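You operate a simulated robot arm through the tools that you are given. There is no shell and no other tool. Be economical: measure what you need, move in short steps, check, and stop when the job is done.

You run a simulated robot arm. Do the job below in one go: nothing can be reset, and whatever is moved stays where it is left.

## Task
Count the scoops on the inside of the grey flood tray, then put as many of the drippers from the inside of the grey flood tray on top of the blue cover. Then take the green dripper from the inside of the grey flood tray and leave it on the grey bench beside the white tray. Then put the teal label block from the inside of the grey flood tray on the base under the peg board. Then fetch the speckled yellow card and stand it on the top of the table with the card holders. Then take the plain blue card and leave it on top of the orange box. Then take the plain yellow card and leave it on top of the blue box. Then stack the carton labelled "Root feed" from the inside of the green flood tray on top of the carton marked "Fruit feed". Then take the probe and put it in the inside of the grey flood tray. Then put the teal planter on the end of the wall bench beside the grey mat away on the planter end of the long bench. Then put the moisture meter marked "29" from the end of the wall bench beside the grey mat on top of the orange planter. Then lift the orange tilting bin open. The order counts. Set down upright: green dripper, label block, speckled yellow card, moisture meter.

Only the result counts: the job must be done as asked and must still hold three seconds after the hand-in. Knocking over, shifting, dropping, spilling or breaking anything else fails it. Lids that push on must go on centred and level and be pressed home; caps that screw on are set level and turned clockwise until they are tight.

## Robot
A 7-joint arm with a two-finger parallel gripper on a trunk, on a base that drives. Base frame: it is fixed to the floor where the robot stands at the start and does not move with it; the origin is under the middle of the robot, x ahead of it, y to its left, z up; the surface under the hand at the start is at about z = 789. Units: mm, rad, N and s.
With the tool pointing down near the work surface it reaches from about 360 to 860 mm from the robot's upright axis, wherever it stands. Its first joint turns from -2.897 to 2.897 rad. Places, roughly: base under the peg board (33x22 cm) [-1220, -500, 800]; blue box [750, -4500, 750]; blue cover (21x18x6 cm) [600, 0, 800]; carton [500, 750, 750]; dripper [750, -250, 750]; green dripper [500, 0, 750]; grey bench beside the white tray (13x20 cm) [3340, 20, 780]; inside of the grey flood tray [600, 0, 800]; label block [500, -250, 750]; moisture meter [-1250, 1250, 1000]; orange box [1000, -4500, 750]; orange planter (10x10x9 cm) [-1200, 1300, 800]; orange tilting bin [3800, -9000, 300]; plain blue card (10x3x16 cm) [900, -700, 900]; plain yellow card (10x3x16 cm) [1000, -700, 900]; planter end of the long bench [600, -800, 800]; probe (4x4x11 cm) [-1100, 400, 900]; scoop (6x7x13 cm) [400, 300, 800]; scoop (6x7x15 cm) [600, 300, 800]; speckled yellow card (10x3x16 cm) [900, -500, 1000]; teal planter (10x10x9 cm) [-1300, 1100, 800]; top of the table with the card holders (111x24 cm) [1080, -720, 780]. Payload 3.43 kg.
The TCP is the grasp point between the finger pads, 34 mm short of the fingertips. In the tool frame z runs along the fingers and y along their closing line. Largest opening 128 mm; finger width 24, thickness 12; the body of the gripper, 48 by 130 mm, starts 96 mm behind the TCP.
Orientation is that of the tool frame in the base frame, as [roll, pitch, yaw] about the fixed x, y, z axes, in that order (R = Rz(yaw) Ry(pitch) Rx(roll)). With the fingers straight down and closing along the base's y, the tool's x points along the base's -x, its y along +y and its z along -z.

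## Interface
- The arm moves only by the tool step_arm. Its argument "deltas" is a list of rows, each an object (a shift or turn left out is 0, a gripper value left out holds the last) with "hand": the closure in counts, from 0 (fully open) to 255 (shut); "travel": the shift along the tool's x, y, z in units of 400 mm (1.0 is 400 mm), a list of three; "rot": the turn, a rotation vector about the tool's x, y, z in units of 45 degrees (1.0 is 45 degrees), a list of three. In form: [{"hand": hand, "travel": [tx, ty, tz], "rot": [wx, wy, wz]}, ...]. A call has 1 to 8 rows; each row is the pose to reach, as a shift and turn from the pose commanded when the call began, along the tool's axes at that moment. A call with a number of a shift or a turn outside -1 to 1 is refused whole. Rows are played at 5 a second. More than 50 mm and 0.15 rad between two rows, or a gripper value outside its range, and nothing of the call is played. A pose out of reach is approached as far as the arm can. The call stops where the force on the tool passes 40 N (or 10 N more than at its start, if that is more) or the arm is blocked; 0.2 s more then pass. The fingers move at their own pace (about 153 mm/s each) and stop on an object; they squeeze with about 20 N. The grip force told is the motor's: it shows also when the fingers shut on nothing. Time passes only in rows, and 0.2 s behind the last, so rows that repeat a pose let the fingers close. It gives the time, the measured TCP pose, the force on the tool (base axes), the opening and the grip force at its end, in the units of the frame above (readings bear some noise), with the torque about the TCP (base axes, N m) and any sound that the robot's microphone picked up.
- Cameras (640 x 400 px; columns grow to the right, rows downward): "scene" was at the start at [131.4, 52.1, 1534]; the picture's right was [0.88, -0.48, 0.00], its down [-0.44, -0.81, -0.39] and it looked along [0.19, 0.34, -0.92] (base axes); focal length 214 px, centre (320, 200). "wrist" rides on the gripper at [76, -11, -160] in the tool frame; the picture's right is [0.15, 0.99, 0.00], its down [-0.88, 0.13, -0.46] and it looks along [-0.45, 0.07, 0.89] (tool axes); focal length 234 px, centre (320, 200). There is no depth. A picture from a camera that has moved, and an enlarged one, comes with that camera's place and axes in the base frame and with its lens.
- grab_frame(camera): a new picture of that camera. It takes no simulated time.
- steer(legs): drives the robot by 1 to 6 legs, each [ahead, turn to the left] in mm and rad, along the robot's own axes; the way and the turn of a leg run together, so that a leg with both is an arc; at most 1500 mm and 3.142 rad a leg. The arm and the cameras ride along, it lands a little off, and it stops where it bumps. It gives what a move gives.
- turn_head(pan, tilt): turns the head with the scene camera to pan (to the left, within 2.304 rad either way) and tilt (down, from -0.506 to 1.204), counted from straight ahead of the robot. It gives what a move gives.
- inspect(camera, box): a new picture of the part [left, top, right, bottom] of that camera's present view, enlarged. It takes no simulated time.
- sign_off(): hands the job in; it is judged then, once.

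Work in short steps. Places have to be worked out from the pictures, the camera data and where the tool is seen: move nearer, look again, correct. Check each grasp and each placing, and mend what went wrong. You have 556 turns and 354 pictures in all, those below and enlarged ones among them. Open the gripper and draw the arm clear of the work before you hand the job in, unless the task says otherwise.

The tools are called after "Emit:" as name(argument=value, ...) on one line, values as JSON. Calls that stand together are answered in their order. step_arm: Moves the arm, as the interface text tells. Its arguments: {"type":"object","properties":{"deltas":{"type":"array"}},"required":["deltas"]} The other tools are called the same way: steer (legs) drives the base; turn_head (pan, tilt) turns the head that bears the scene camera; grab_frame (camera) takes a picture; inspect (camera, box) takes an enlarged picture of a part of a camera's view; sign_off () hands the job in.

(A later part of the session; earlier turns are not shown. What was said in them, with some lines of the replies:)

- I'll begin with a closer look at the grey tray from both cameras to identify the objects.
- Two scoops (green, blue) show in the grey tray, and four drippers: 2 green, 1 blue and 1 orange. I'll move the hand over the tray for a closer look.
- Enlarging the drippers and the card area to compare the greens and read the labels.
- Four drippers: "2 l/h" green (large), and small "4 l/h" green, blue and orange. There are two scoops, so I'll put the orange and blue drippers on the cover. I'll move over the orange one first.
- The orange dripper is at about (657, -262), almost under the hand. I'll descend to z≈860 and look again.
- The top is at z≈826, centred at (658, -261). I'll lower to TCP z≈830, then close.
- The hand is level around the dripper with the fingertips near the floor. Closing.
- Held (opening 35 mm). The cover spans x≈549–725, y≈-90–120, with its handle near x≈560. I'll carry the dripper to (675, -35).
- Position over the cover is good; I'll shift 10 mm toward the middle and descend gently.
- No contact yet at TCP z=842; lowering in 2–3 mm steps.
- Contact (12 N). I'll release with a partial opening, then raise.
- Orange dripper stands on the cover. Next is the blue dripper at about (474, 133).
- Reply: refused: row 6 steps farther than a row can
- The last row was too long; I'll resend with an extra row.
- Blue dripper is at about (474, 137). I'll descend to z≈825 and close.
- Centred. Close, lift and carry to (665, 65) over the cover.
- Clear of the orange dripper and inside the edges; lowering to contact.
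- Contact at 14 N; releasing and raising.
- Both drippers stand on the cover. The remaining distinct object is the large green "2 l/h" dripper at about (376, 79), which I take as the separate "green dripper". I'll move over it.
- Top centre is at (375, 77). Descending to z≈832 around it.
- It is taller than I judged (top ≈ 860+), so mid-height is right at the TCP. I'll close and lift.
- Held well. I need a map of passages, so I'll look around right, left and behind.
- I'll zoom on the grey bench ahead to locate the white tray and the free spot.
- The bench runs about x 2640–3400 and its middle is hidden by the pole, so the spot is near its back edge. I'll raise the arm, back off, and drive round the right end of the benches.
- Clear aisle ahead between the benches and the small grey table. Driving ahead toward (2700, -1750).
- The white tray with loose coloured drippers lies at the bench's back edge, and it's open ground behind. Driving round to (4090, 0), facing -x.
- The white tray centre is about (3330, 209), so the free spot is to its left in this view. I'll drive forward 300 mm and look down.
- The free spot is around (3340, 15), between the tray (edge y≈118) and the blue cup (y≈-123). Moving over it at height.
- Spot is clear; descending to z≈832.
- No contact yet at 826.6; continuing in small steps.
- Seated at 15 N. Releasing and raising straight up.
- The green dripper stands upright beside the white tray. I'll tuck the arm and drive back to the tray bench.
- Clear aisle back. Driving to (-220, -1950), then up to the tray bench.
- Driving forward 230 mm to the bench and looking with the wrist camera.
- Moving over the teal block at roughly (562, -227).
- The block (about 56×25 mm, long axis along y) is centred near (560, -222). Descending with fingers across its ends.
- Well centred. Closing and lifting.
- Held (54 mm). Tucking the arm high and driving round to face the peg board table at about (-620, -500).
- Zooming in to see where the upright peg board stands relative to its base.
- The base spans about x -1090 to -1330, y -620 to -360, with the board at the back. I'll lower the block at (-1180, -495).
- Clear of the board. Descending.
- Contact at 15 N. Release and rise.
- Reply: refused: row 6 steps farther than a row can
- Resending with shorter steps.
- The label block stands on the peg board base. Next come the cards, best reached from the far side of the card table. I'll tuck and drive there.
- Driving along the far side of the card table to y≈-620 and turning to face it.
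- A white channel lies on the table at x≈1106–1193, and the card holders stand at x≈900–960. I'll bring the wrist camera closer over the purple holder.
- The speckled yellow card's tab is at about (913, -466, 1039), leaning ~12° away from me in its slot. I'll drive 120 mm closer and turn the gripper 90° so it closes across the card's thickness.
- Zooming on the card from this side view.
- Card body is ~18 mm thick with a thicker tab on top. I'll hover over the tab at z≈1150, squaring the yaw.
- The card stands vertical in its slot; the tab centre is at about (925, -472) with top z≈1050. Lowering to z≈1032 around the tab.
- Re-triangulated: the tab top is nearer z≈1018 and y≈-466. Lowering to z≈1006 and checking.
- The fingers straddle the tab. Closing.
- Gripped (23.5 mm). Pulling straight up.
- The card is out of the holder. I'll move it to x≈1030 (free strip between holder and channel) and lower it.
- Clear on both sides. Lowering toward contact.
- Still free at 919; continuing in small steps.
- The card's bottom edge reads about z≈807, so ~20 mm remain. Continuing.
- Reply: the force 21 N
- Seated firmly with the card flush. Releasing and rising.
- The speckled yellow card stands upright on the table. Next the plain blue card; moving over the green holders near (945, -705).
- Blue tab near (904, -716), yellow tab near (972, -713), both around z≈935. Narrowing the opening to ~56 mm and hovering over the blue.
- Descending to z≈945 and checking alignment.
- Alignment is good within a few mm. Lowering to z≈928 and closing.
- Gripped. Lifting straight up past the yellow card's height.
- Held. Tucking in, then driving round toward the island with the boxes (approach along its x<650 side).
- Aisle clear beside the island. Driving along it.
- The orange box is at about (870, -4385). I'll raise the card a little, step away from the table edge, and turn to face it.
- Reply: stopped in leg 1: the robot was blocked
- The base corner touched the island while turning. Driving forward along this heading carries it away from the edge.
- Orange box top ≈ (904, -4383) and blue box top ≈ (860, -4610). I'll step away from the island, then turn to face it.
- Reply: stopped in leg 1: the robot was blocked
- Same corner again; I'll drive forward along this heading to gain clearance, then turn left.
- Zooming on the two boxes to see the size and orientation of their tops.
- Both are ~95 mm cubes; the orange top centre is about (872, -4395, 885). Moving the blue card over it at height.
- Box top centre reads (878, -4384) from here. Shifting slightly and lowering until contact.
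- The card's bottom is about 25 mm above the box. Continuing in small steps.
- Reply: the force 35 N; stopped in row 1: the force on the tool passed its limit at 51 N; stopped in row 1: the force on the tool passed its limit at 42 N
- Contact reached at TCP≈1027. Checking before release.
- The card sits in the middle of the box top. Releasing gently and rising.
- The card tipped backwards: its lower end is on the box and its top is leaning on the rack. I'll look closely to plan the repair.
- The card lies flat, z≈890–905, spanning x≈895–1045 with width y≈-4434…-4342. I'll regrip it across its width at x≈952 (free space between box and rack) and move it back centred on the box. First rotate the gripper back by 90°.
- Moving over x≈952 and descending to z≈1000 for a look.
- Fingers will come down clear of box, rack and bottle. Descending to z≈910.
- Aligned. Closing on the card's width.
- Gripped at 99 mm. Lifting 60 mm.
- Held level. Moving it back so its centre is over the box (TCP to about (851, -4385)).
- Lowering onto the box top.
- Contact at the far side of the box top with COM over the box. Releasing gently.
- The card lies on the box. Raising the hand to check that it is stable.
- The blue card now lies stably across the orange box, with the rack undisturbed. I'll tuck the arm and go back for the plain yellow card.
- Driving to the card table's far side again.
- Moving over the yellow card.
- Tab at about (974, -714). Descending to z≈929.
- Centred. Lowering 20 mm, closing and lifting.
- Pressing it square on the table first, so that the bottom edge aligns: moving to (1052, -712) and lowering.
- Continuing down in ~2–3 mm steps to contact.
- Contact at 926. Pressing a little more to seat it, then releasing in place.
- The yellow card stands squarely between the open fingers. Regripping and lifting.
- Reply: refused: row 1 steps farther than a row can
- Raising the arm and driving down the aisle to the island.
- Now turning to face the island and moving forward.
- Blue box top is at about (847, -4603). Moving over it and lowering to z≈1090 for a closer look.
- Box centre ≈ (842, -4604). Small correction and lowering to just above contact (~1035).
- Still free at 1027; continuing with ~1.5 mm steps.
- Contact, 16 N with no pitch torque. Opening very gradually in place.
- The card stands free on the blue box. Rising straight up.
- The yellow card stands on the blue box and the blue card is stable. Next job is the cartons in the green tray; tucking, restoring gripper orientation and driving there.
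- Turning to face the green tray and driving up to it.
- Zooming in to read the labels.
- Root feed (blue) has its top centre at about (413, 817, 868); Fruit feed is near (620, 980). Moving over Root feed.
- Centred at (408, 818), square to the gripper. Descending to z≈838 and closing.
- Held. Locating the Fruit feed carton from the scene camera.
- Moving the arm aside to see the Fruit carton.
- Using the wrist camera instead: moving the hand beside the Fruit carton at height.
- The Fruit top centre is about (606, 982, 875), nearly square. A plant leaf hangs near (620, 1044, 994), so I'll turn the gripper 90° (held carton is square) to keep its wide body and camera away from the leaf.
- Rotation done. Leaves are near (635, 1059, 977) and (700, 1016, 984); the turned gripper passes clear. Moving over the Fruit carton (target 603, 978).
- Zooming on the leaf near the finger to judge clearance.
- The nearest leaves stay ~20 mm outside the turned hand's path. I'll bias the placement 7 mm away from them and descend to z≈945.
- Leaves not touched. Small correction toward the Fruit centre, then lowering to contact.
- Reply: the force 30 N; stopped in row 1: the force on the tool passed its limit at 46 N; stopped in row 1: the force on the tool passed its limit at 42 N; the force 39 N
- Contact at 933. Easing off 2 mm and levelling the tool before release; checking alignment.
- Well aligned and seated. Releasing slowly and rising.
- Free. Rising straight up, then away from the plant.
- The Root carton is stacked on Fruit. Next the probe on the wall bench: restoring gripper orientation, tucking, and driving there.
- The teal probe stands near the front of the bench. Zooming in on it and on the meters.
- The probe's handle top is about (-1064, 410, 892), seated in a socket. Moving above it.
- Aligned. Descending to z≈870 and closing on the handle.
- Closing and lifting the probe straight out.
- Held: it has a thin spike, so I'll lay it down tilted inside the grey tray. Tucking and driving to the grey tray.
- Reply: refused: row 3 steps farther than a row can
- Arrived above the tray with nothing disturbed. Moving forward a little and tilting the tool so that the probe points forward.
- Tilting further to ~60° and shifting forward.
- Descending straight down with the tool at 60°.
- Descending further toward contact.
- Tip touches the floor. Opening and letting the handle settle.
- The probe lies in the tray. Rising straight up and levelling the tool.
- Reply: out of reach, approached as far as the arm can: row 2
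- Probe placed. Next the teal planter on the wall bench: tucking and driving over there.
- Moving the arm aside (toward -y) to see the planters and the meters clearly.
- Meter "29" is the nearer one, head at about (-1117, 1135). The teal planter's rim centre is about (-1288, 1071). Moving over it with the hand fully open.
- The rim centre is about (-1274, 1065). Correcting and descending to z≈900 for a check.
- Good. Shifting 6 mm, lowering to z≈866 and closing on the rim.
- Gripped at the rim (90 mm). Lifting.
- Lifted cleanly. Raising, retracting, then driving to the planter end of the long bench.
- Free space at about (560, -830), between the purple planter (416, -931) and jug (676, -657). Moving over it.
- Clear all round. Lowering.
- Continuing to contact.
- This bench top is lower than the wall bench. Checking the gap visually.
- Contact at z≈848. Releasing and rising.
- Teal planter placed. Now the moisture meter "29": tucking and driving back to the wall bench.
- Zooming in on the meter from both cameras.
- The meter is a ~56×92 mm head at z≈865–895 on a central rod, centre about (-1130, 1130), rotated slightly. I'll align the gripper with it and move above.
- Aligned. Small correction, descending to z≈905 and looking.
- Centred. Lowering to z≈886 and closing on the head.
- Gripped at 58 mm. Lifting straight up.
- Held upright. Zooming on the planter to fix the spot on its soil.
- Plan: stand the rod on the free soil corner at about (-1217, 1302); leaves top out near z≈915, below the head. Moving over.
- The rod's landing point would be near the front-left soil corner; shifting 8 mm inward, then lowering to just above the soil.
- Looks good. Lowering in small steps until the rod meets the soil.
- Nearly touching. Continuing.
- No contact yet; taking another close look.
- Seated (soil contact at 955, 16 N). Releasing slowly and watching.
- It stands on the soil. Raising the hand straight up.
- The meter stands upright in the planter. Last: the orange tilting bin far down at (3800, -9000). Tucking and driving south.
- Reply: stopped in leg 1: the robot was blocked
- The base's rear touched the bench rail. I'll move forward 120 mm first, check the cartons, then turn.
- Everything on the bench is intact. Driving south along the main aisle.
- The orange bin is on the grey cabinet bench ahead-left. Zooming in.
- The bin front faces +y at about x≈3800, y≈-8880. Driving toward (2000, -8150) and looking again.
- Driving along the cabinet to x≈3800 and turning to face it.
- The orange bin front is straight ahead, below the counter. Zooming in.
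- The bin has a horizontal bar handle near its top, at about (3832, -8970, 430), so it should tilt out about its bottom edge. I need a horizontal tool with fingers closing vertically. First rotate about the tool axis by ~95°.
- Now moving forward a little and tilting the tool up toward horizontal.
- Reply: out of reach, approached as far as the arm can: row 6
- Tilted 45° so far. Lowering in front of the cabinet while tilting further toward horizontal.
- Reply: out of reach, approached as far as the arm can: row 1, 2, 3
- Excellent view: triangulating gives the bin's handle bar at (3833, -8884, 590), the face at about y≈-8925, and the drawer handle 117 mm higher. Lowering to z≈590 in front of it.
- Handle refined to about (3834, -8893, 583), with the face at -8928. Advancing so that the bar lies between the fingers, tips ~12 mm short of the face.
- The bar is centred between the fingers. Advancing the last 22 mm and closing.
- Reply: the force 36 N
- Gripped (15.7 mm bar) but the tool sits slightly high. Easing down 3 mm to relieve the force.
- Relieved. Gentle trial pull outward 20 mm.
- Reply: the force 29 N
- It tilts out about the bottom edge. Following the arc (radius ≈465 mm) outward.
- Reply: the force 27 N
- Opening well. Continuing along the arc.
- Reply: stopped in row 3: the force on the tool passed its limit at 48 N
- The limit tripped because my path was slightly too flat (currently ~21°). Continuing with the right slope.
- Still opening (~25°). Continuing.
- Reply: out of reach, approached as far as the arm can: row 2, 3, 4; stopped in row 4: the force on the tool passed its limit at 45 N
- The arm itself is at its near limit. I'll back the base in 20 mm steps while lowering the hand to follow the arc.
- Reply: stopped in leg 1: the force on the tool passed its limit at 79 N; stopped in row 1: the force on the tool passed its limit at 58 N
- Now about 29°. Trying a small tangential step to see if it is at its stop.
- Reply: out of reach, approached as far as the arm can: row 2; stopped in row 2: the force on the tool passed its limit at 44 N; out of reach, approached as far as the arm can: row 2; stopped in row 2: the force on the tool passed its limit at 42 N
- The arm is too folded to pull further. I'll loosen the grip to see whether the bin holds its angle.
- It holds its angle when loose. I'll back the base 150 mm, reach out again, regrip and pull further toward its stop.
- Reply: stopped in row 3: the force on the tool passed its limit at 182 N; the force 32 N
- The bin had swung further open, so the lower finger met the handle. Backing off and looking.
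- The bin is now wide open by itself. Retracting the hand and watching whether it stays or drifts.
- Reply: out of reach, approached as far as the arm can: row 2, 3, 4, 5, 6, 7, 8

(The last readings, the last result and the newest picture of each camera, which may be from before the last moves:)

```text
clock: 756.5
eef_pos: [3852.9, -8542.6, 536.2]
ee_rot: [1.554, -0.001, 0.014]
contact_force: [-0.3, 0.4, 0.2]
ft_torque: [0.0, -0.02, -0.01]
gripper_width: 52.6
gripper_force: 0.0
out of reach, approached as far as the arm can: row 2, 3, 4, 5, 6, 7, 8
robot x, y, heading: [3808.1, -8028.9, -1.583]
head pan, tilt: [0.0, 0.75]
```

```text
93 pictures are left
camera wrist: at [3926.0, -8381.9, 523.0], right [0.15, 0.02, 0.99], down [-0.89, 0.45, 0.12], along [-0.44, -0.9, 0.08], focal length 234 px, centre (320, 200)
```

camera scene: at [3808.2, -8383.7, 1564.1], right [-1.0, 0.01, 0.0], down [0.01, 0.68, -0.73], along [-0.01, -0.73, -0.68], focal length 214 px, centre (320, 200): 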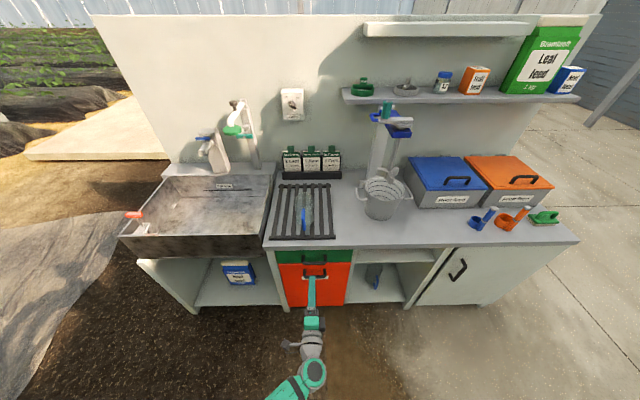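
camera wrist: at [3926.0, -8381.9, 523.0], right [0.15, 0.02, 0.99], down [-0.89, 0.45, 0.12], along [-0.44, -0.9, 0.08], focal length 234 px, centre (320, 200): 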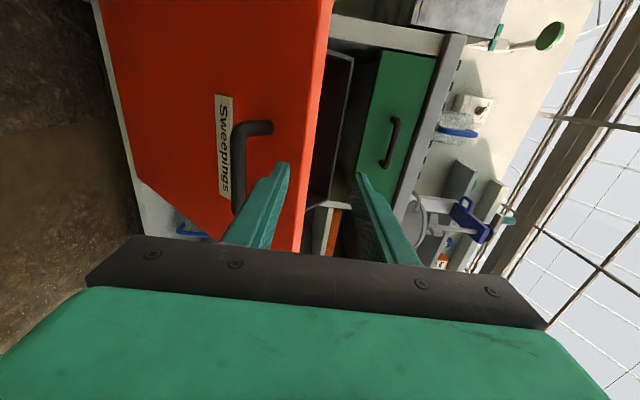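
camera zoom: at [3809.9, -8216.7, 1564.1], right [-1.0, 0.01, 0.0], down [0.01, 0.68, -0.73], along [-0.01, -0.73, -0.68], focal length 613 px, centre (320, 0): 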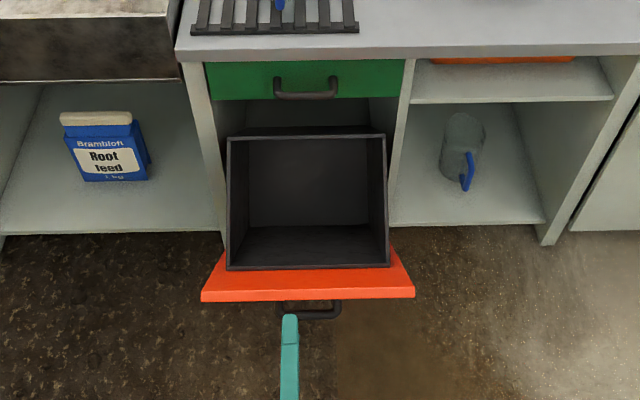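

It rests at about 38° open. To make sure it is at its stop, I'll press down gently on the panel's top edge with closed fingers from above.

Emit:
step_arm(deltas=[{"hand": 255, "travel": [0, 0.1, 0]}, {"travel": [0, 0.2, 0]}, {"travel": [0, 0.3, 0]}, {"travel": [-0.02, 0.33, 0.08]}, {"travel": [-0.03, 0.33, 0.17]}, {"travel": [-0.03, 0.33, 0.26]}])

Emit:
inspect(camera="scene", box=[240, 200, 400, 340])

Emit:
grab_frame(camera="wrist")

```text
clock: 757.9
eef_pos: [3842.0, -8646.0, 669.2]
ee_rot: [1.554, -0.003, 0.013]
contact_force: [0.0, 0.0, -0.3]
ft_torque: [0.0, 0.02, -0.02]
gripper_width: 0.1
gripper_force: 20.1
out of reach, approached as far as the arm can: row 1, 2, 3
robot x, y, heading: [3810.0, -8028.1, -1.576]
head pan, tilt: [0.0, 0.75]
```

```text
2.86 times, centred on (320, 270) of scene
camera zoom: at [3809.9, -8216.6, 1564.1], right [-1.0, 0.01, 0.0], down [0.01, 0.68, -0.73], along [-0.01, -0.73, -0.68], focal length 613 px, centre (320, 0)
```

zoom: 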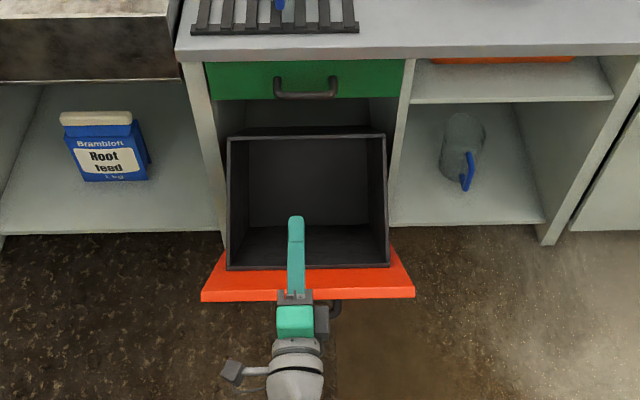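

```text
91 pictures are left
camera wrist: at [3915.4, -8485.5, 656.0], right [0.15, 0.02, 0.99], down [-0.89, 0.45, 0.12], along [-0.44, -0.9, 0.08], focal length 234 px, centre (320, 200)
```

wrist: 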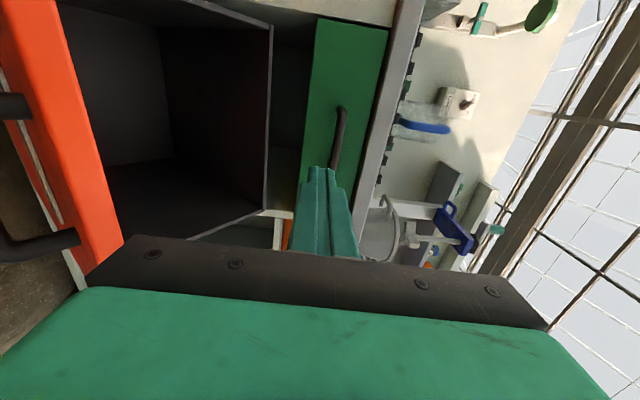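

Pressing down from above in steps.

Emit:
step_arm(deltas=[{"travel": [0, -0.08, 0]}, {"travel": [0, -0.16, 0]}])

Emit:
step_arm(deltas=[{"travel": [0, -0.03, 0]}, {"travel": [0, -0.06, 0]}])

Emit:
step_arm(deltas=[{"travel": [0, -0.03, 0]}, {"travel": [0, -0.06, 0]}])

Emit:
inspect(camera="scene", box=[240, 200, 400, 340])

```text
clock: 758.5
eef_pos: [3841.8, -8647.0, 604.8]
ee_rot: [1.557, -0.001, 0.014]
contact_force: [0.1, -0.5, 0.4]
ft_torque: [0.0, -0.02, -0.02]
gripper_width: 0.1
gripper_force: 19.7
robot x, y, heading: [3809.2, -8030.3, -1.581]
head pan, tilt: [0.0, 0.75]
```

```text
clock: 759.1
eef_pos: [3841.7, -8646.2, 581.4]
ee_rot: [1.555, -0.004, 0.013]
contact_force: [-0.1, -1.0, -0.7]
ft_torque: [0.02, 0.02, -0.03]
gripper_width: 0.1
gripper_force: 20.0
robot x, y, heading: [3813.1, -8028.1, -1.58]
head pan, tilt: [0.0, 0.75]
```

```text
clock: 759.7
eef_pos: [3842.6, -8647.9, 557.8]
ee_rot: [1.557, -0.002, 0.016]
contact_force: [-0.9, -1.0, 0.2]
ft_torque: [0.02, -0.02, -0.02]
gripper_width: 0.0
gripper_force: 19.9
robot x, y, heading: [3814.0, -8025.3, -1.583]
head pan, tilt: [0.0, 0.75]
```

```text
2.86 times, centred on (320, 270) of scene
camera zoom: at [3809.9, -8216.8, 1564.1], right [-1.0, 0.01, 0.0], down [0.01, 0.68, -0.73], along [-0.01, -0.73, -0.68], focal length 613 px, centre (320, 0)
```

zoom: 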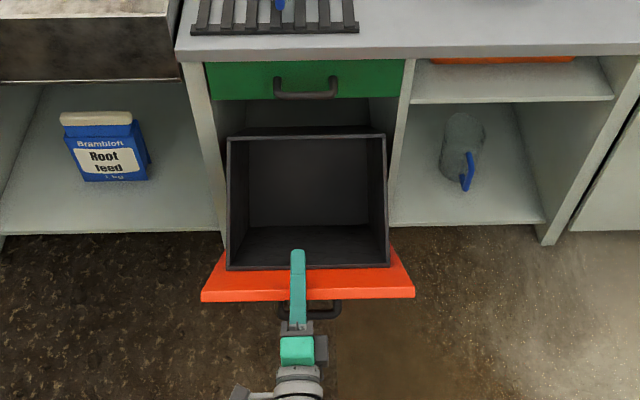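

Emit:
step_arm(deltas=[{"travel": [0, -0.03, 0]}, {"travel": [0, -0.06, 0]}])

Emit:
step_arm(deltas=[{"travel": [0, -0.03, 0]}, {"travel": [0, -0.06, 0]}])

Emit:
inspect(camera="scene", box=[240, 200, 400, 340])

```text
clock: 760.2
eef_pos: [3841.3, -8648.7, 545.6]
ee_rot: [1.546, 0.0, 0.014]
contact_force: [-1.3, 4.3, 11.5]
ft_torque: [0.27, -0.13, 0.05]
gripper_width: 0.1
gripper_force: 19.8
robot x, y, heading: [3812.5, -8025.6, -1.583]
head pan, tilt: [0.0, 0.75]
stopped in row 2: the force on the tool passed its limit at 57 N (the readings are from after the stop); the commanded pose is now the measured one
```

```text
clock: 760.5
eef_pos: [3840.7, -8648.3, 545.0]
ee_rot: [1.531, 0.0, 0.014]
contact_force: [-1.1, 2.0, 9.8]
ft_torque: [0.2, 0.14, 0.01]
gripper_width: 0.1
gripper_force: 19.8
robot x, y, heading: [3809.8, -8026.1, -1.583]
head pan, tilt: [0.0, 0.75]
stopped in row 1: the force on the tool passed its limit at 62 N (the readings are from after the stop); the commanded pose is now the measured one
```

```text
2.86 times, centred on (320, 270) of scene
camera zoom: at [3809.8, -8216.3, 1564.1], right [-1.0, 0.01, 0.0], down [0.01, 0.68, -0.73], along [-0.01, -0.73, -0.68], focal length 613 px, centre (320, 0)
```

zoom: 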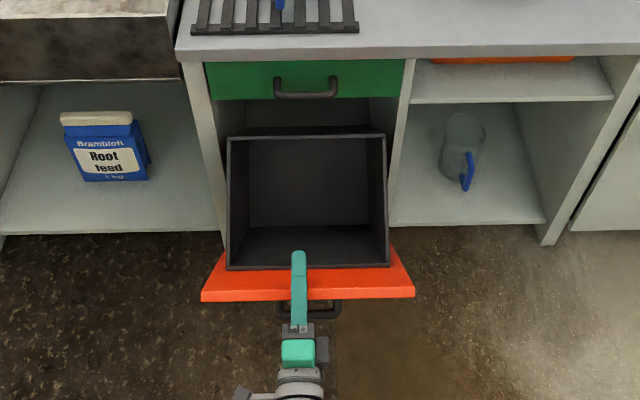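

It doesn't move under 60 N, so the bin is fully open at its stop. Raising, backing off and opening the gripper.

Emit:
step_arm(deltas=[{"travel": [0, 0.1, 0]}, {"travel": [0, 0.2, 0]}, {"travel": [0, 0.3, 0]}, {"hand": 128, "travel": [0, 0.3, -0.06]}, {"hand": 0, "travel": [0, 0.35, -0.06]}])

Emit:
steer(legs=[[-250, 0]])

Emit:
grab_frame(camera="scene")

```text
clock: 761.8
eef_pos: [3840.6, -8618.3, 684.1]
ee_rot: [1.533, 0.0, 0.016]
contact_force: [0.1, -0.1, -0.2]
ft_torque: [0.0, -0.02, 0.0]
gripper_width: 128.1
gripper_force: 0.0
robot x, y, heading: [3811.3, -8027.4, -1.583]
head pan, tilt: [0.0, 0.75]
```

```text
clock: 763.6
eef_pos: [3845.6, -8368.6, 683.5]
ee_rot: [1.533, 0.0, 0.018]
contact_force: [-0.2, 0.2, -0.1]
ft_torque: [0.01, -0.01, -0.02]
gripper_width: 127.7
gripper_force: 0.0
robot x, y, heading: [3816.7, -7779.4, -1.582]
head pan, tilt: [0.0, 0.75]
```

```text
88 pictures are left
camera scene: at [3812.8, -7966.4, 1564.1], right [-1.0, 0.01, 0.0], down [0.01, 0.68, -0.73], along [-0.01, -0.73, -0.68], focal length 214 px, centre (320, 200)
```

scene: 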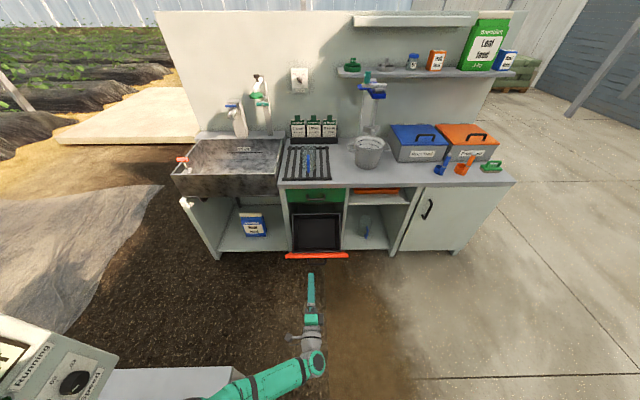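

The bin stays open. One distant check on the cards on the island before handing in.

Emit:
turn_head(pan=-2.3, tilt=0.15)

Emit:
inspect(camera="scene", box=[250, 120, 400, 250])

```text
clock: 765.7
eef_pos: [3845.9, -8368.5, 684.0]
ee_rot: [1.533, 0.0, 0.018]
contact_force: [-0.7, 0.2, -0.5]
ft_torque: [0.0, 0.0, -0.01]
gripper_width: 128.1
gripper_force: 0.1
robot x, y, heading: [3813.6, -7780.5, -1.584]
head pan, tilt: [-2.3, 0.15]
```

```text
3.08 times, centred on (325, 185) of scene
camera zoom: at [3744.9, -7821.2, 1618.4], right [0.67, 0.74, 0.0], down [0.11, -0.1, -0.99], along [-0.73, 0.66, -0.15], focal length 660 px, centre (305, 246)
```

zoom: 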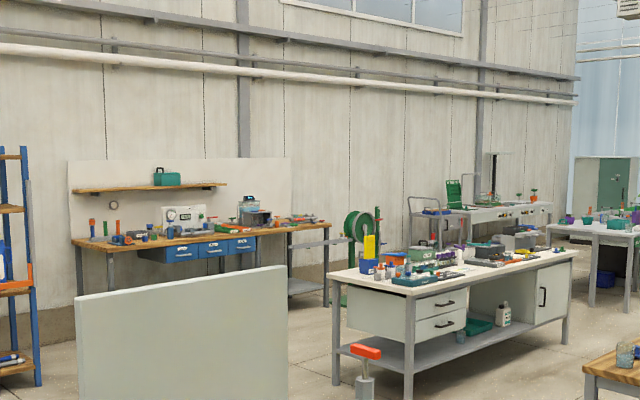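

The yellow card still stands on the blue box, the gripper is open and the arm is clear. Handing in.

Emit:
sign_off()

```text
The job is handed in.
```

I did every step in order and handed the job in; I have seen no verdict yet. Points to know:
- **Green dripper:** two drippers in the tray were green. I took the large "2 l/h" one to the grey bench and left the small "4 l/h" one in the tray.
- **Plain blue card:** it fell off the orange box when I first let go, with its top end on the rack behind. I picked it up and laid it flat on the box. Nothing else was disturbed.
- **Bumps:** the base touched the island and the long bench's rail while turning. Everything on the long bench was in place afterwards.
- **Bin:** a finger struck the handle hard as the bin swung open, with no damage seen. It is open at its stop.
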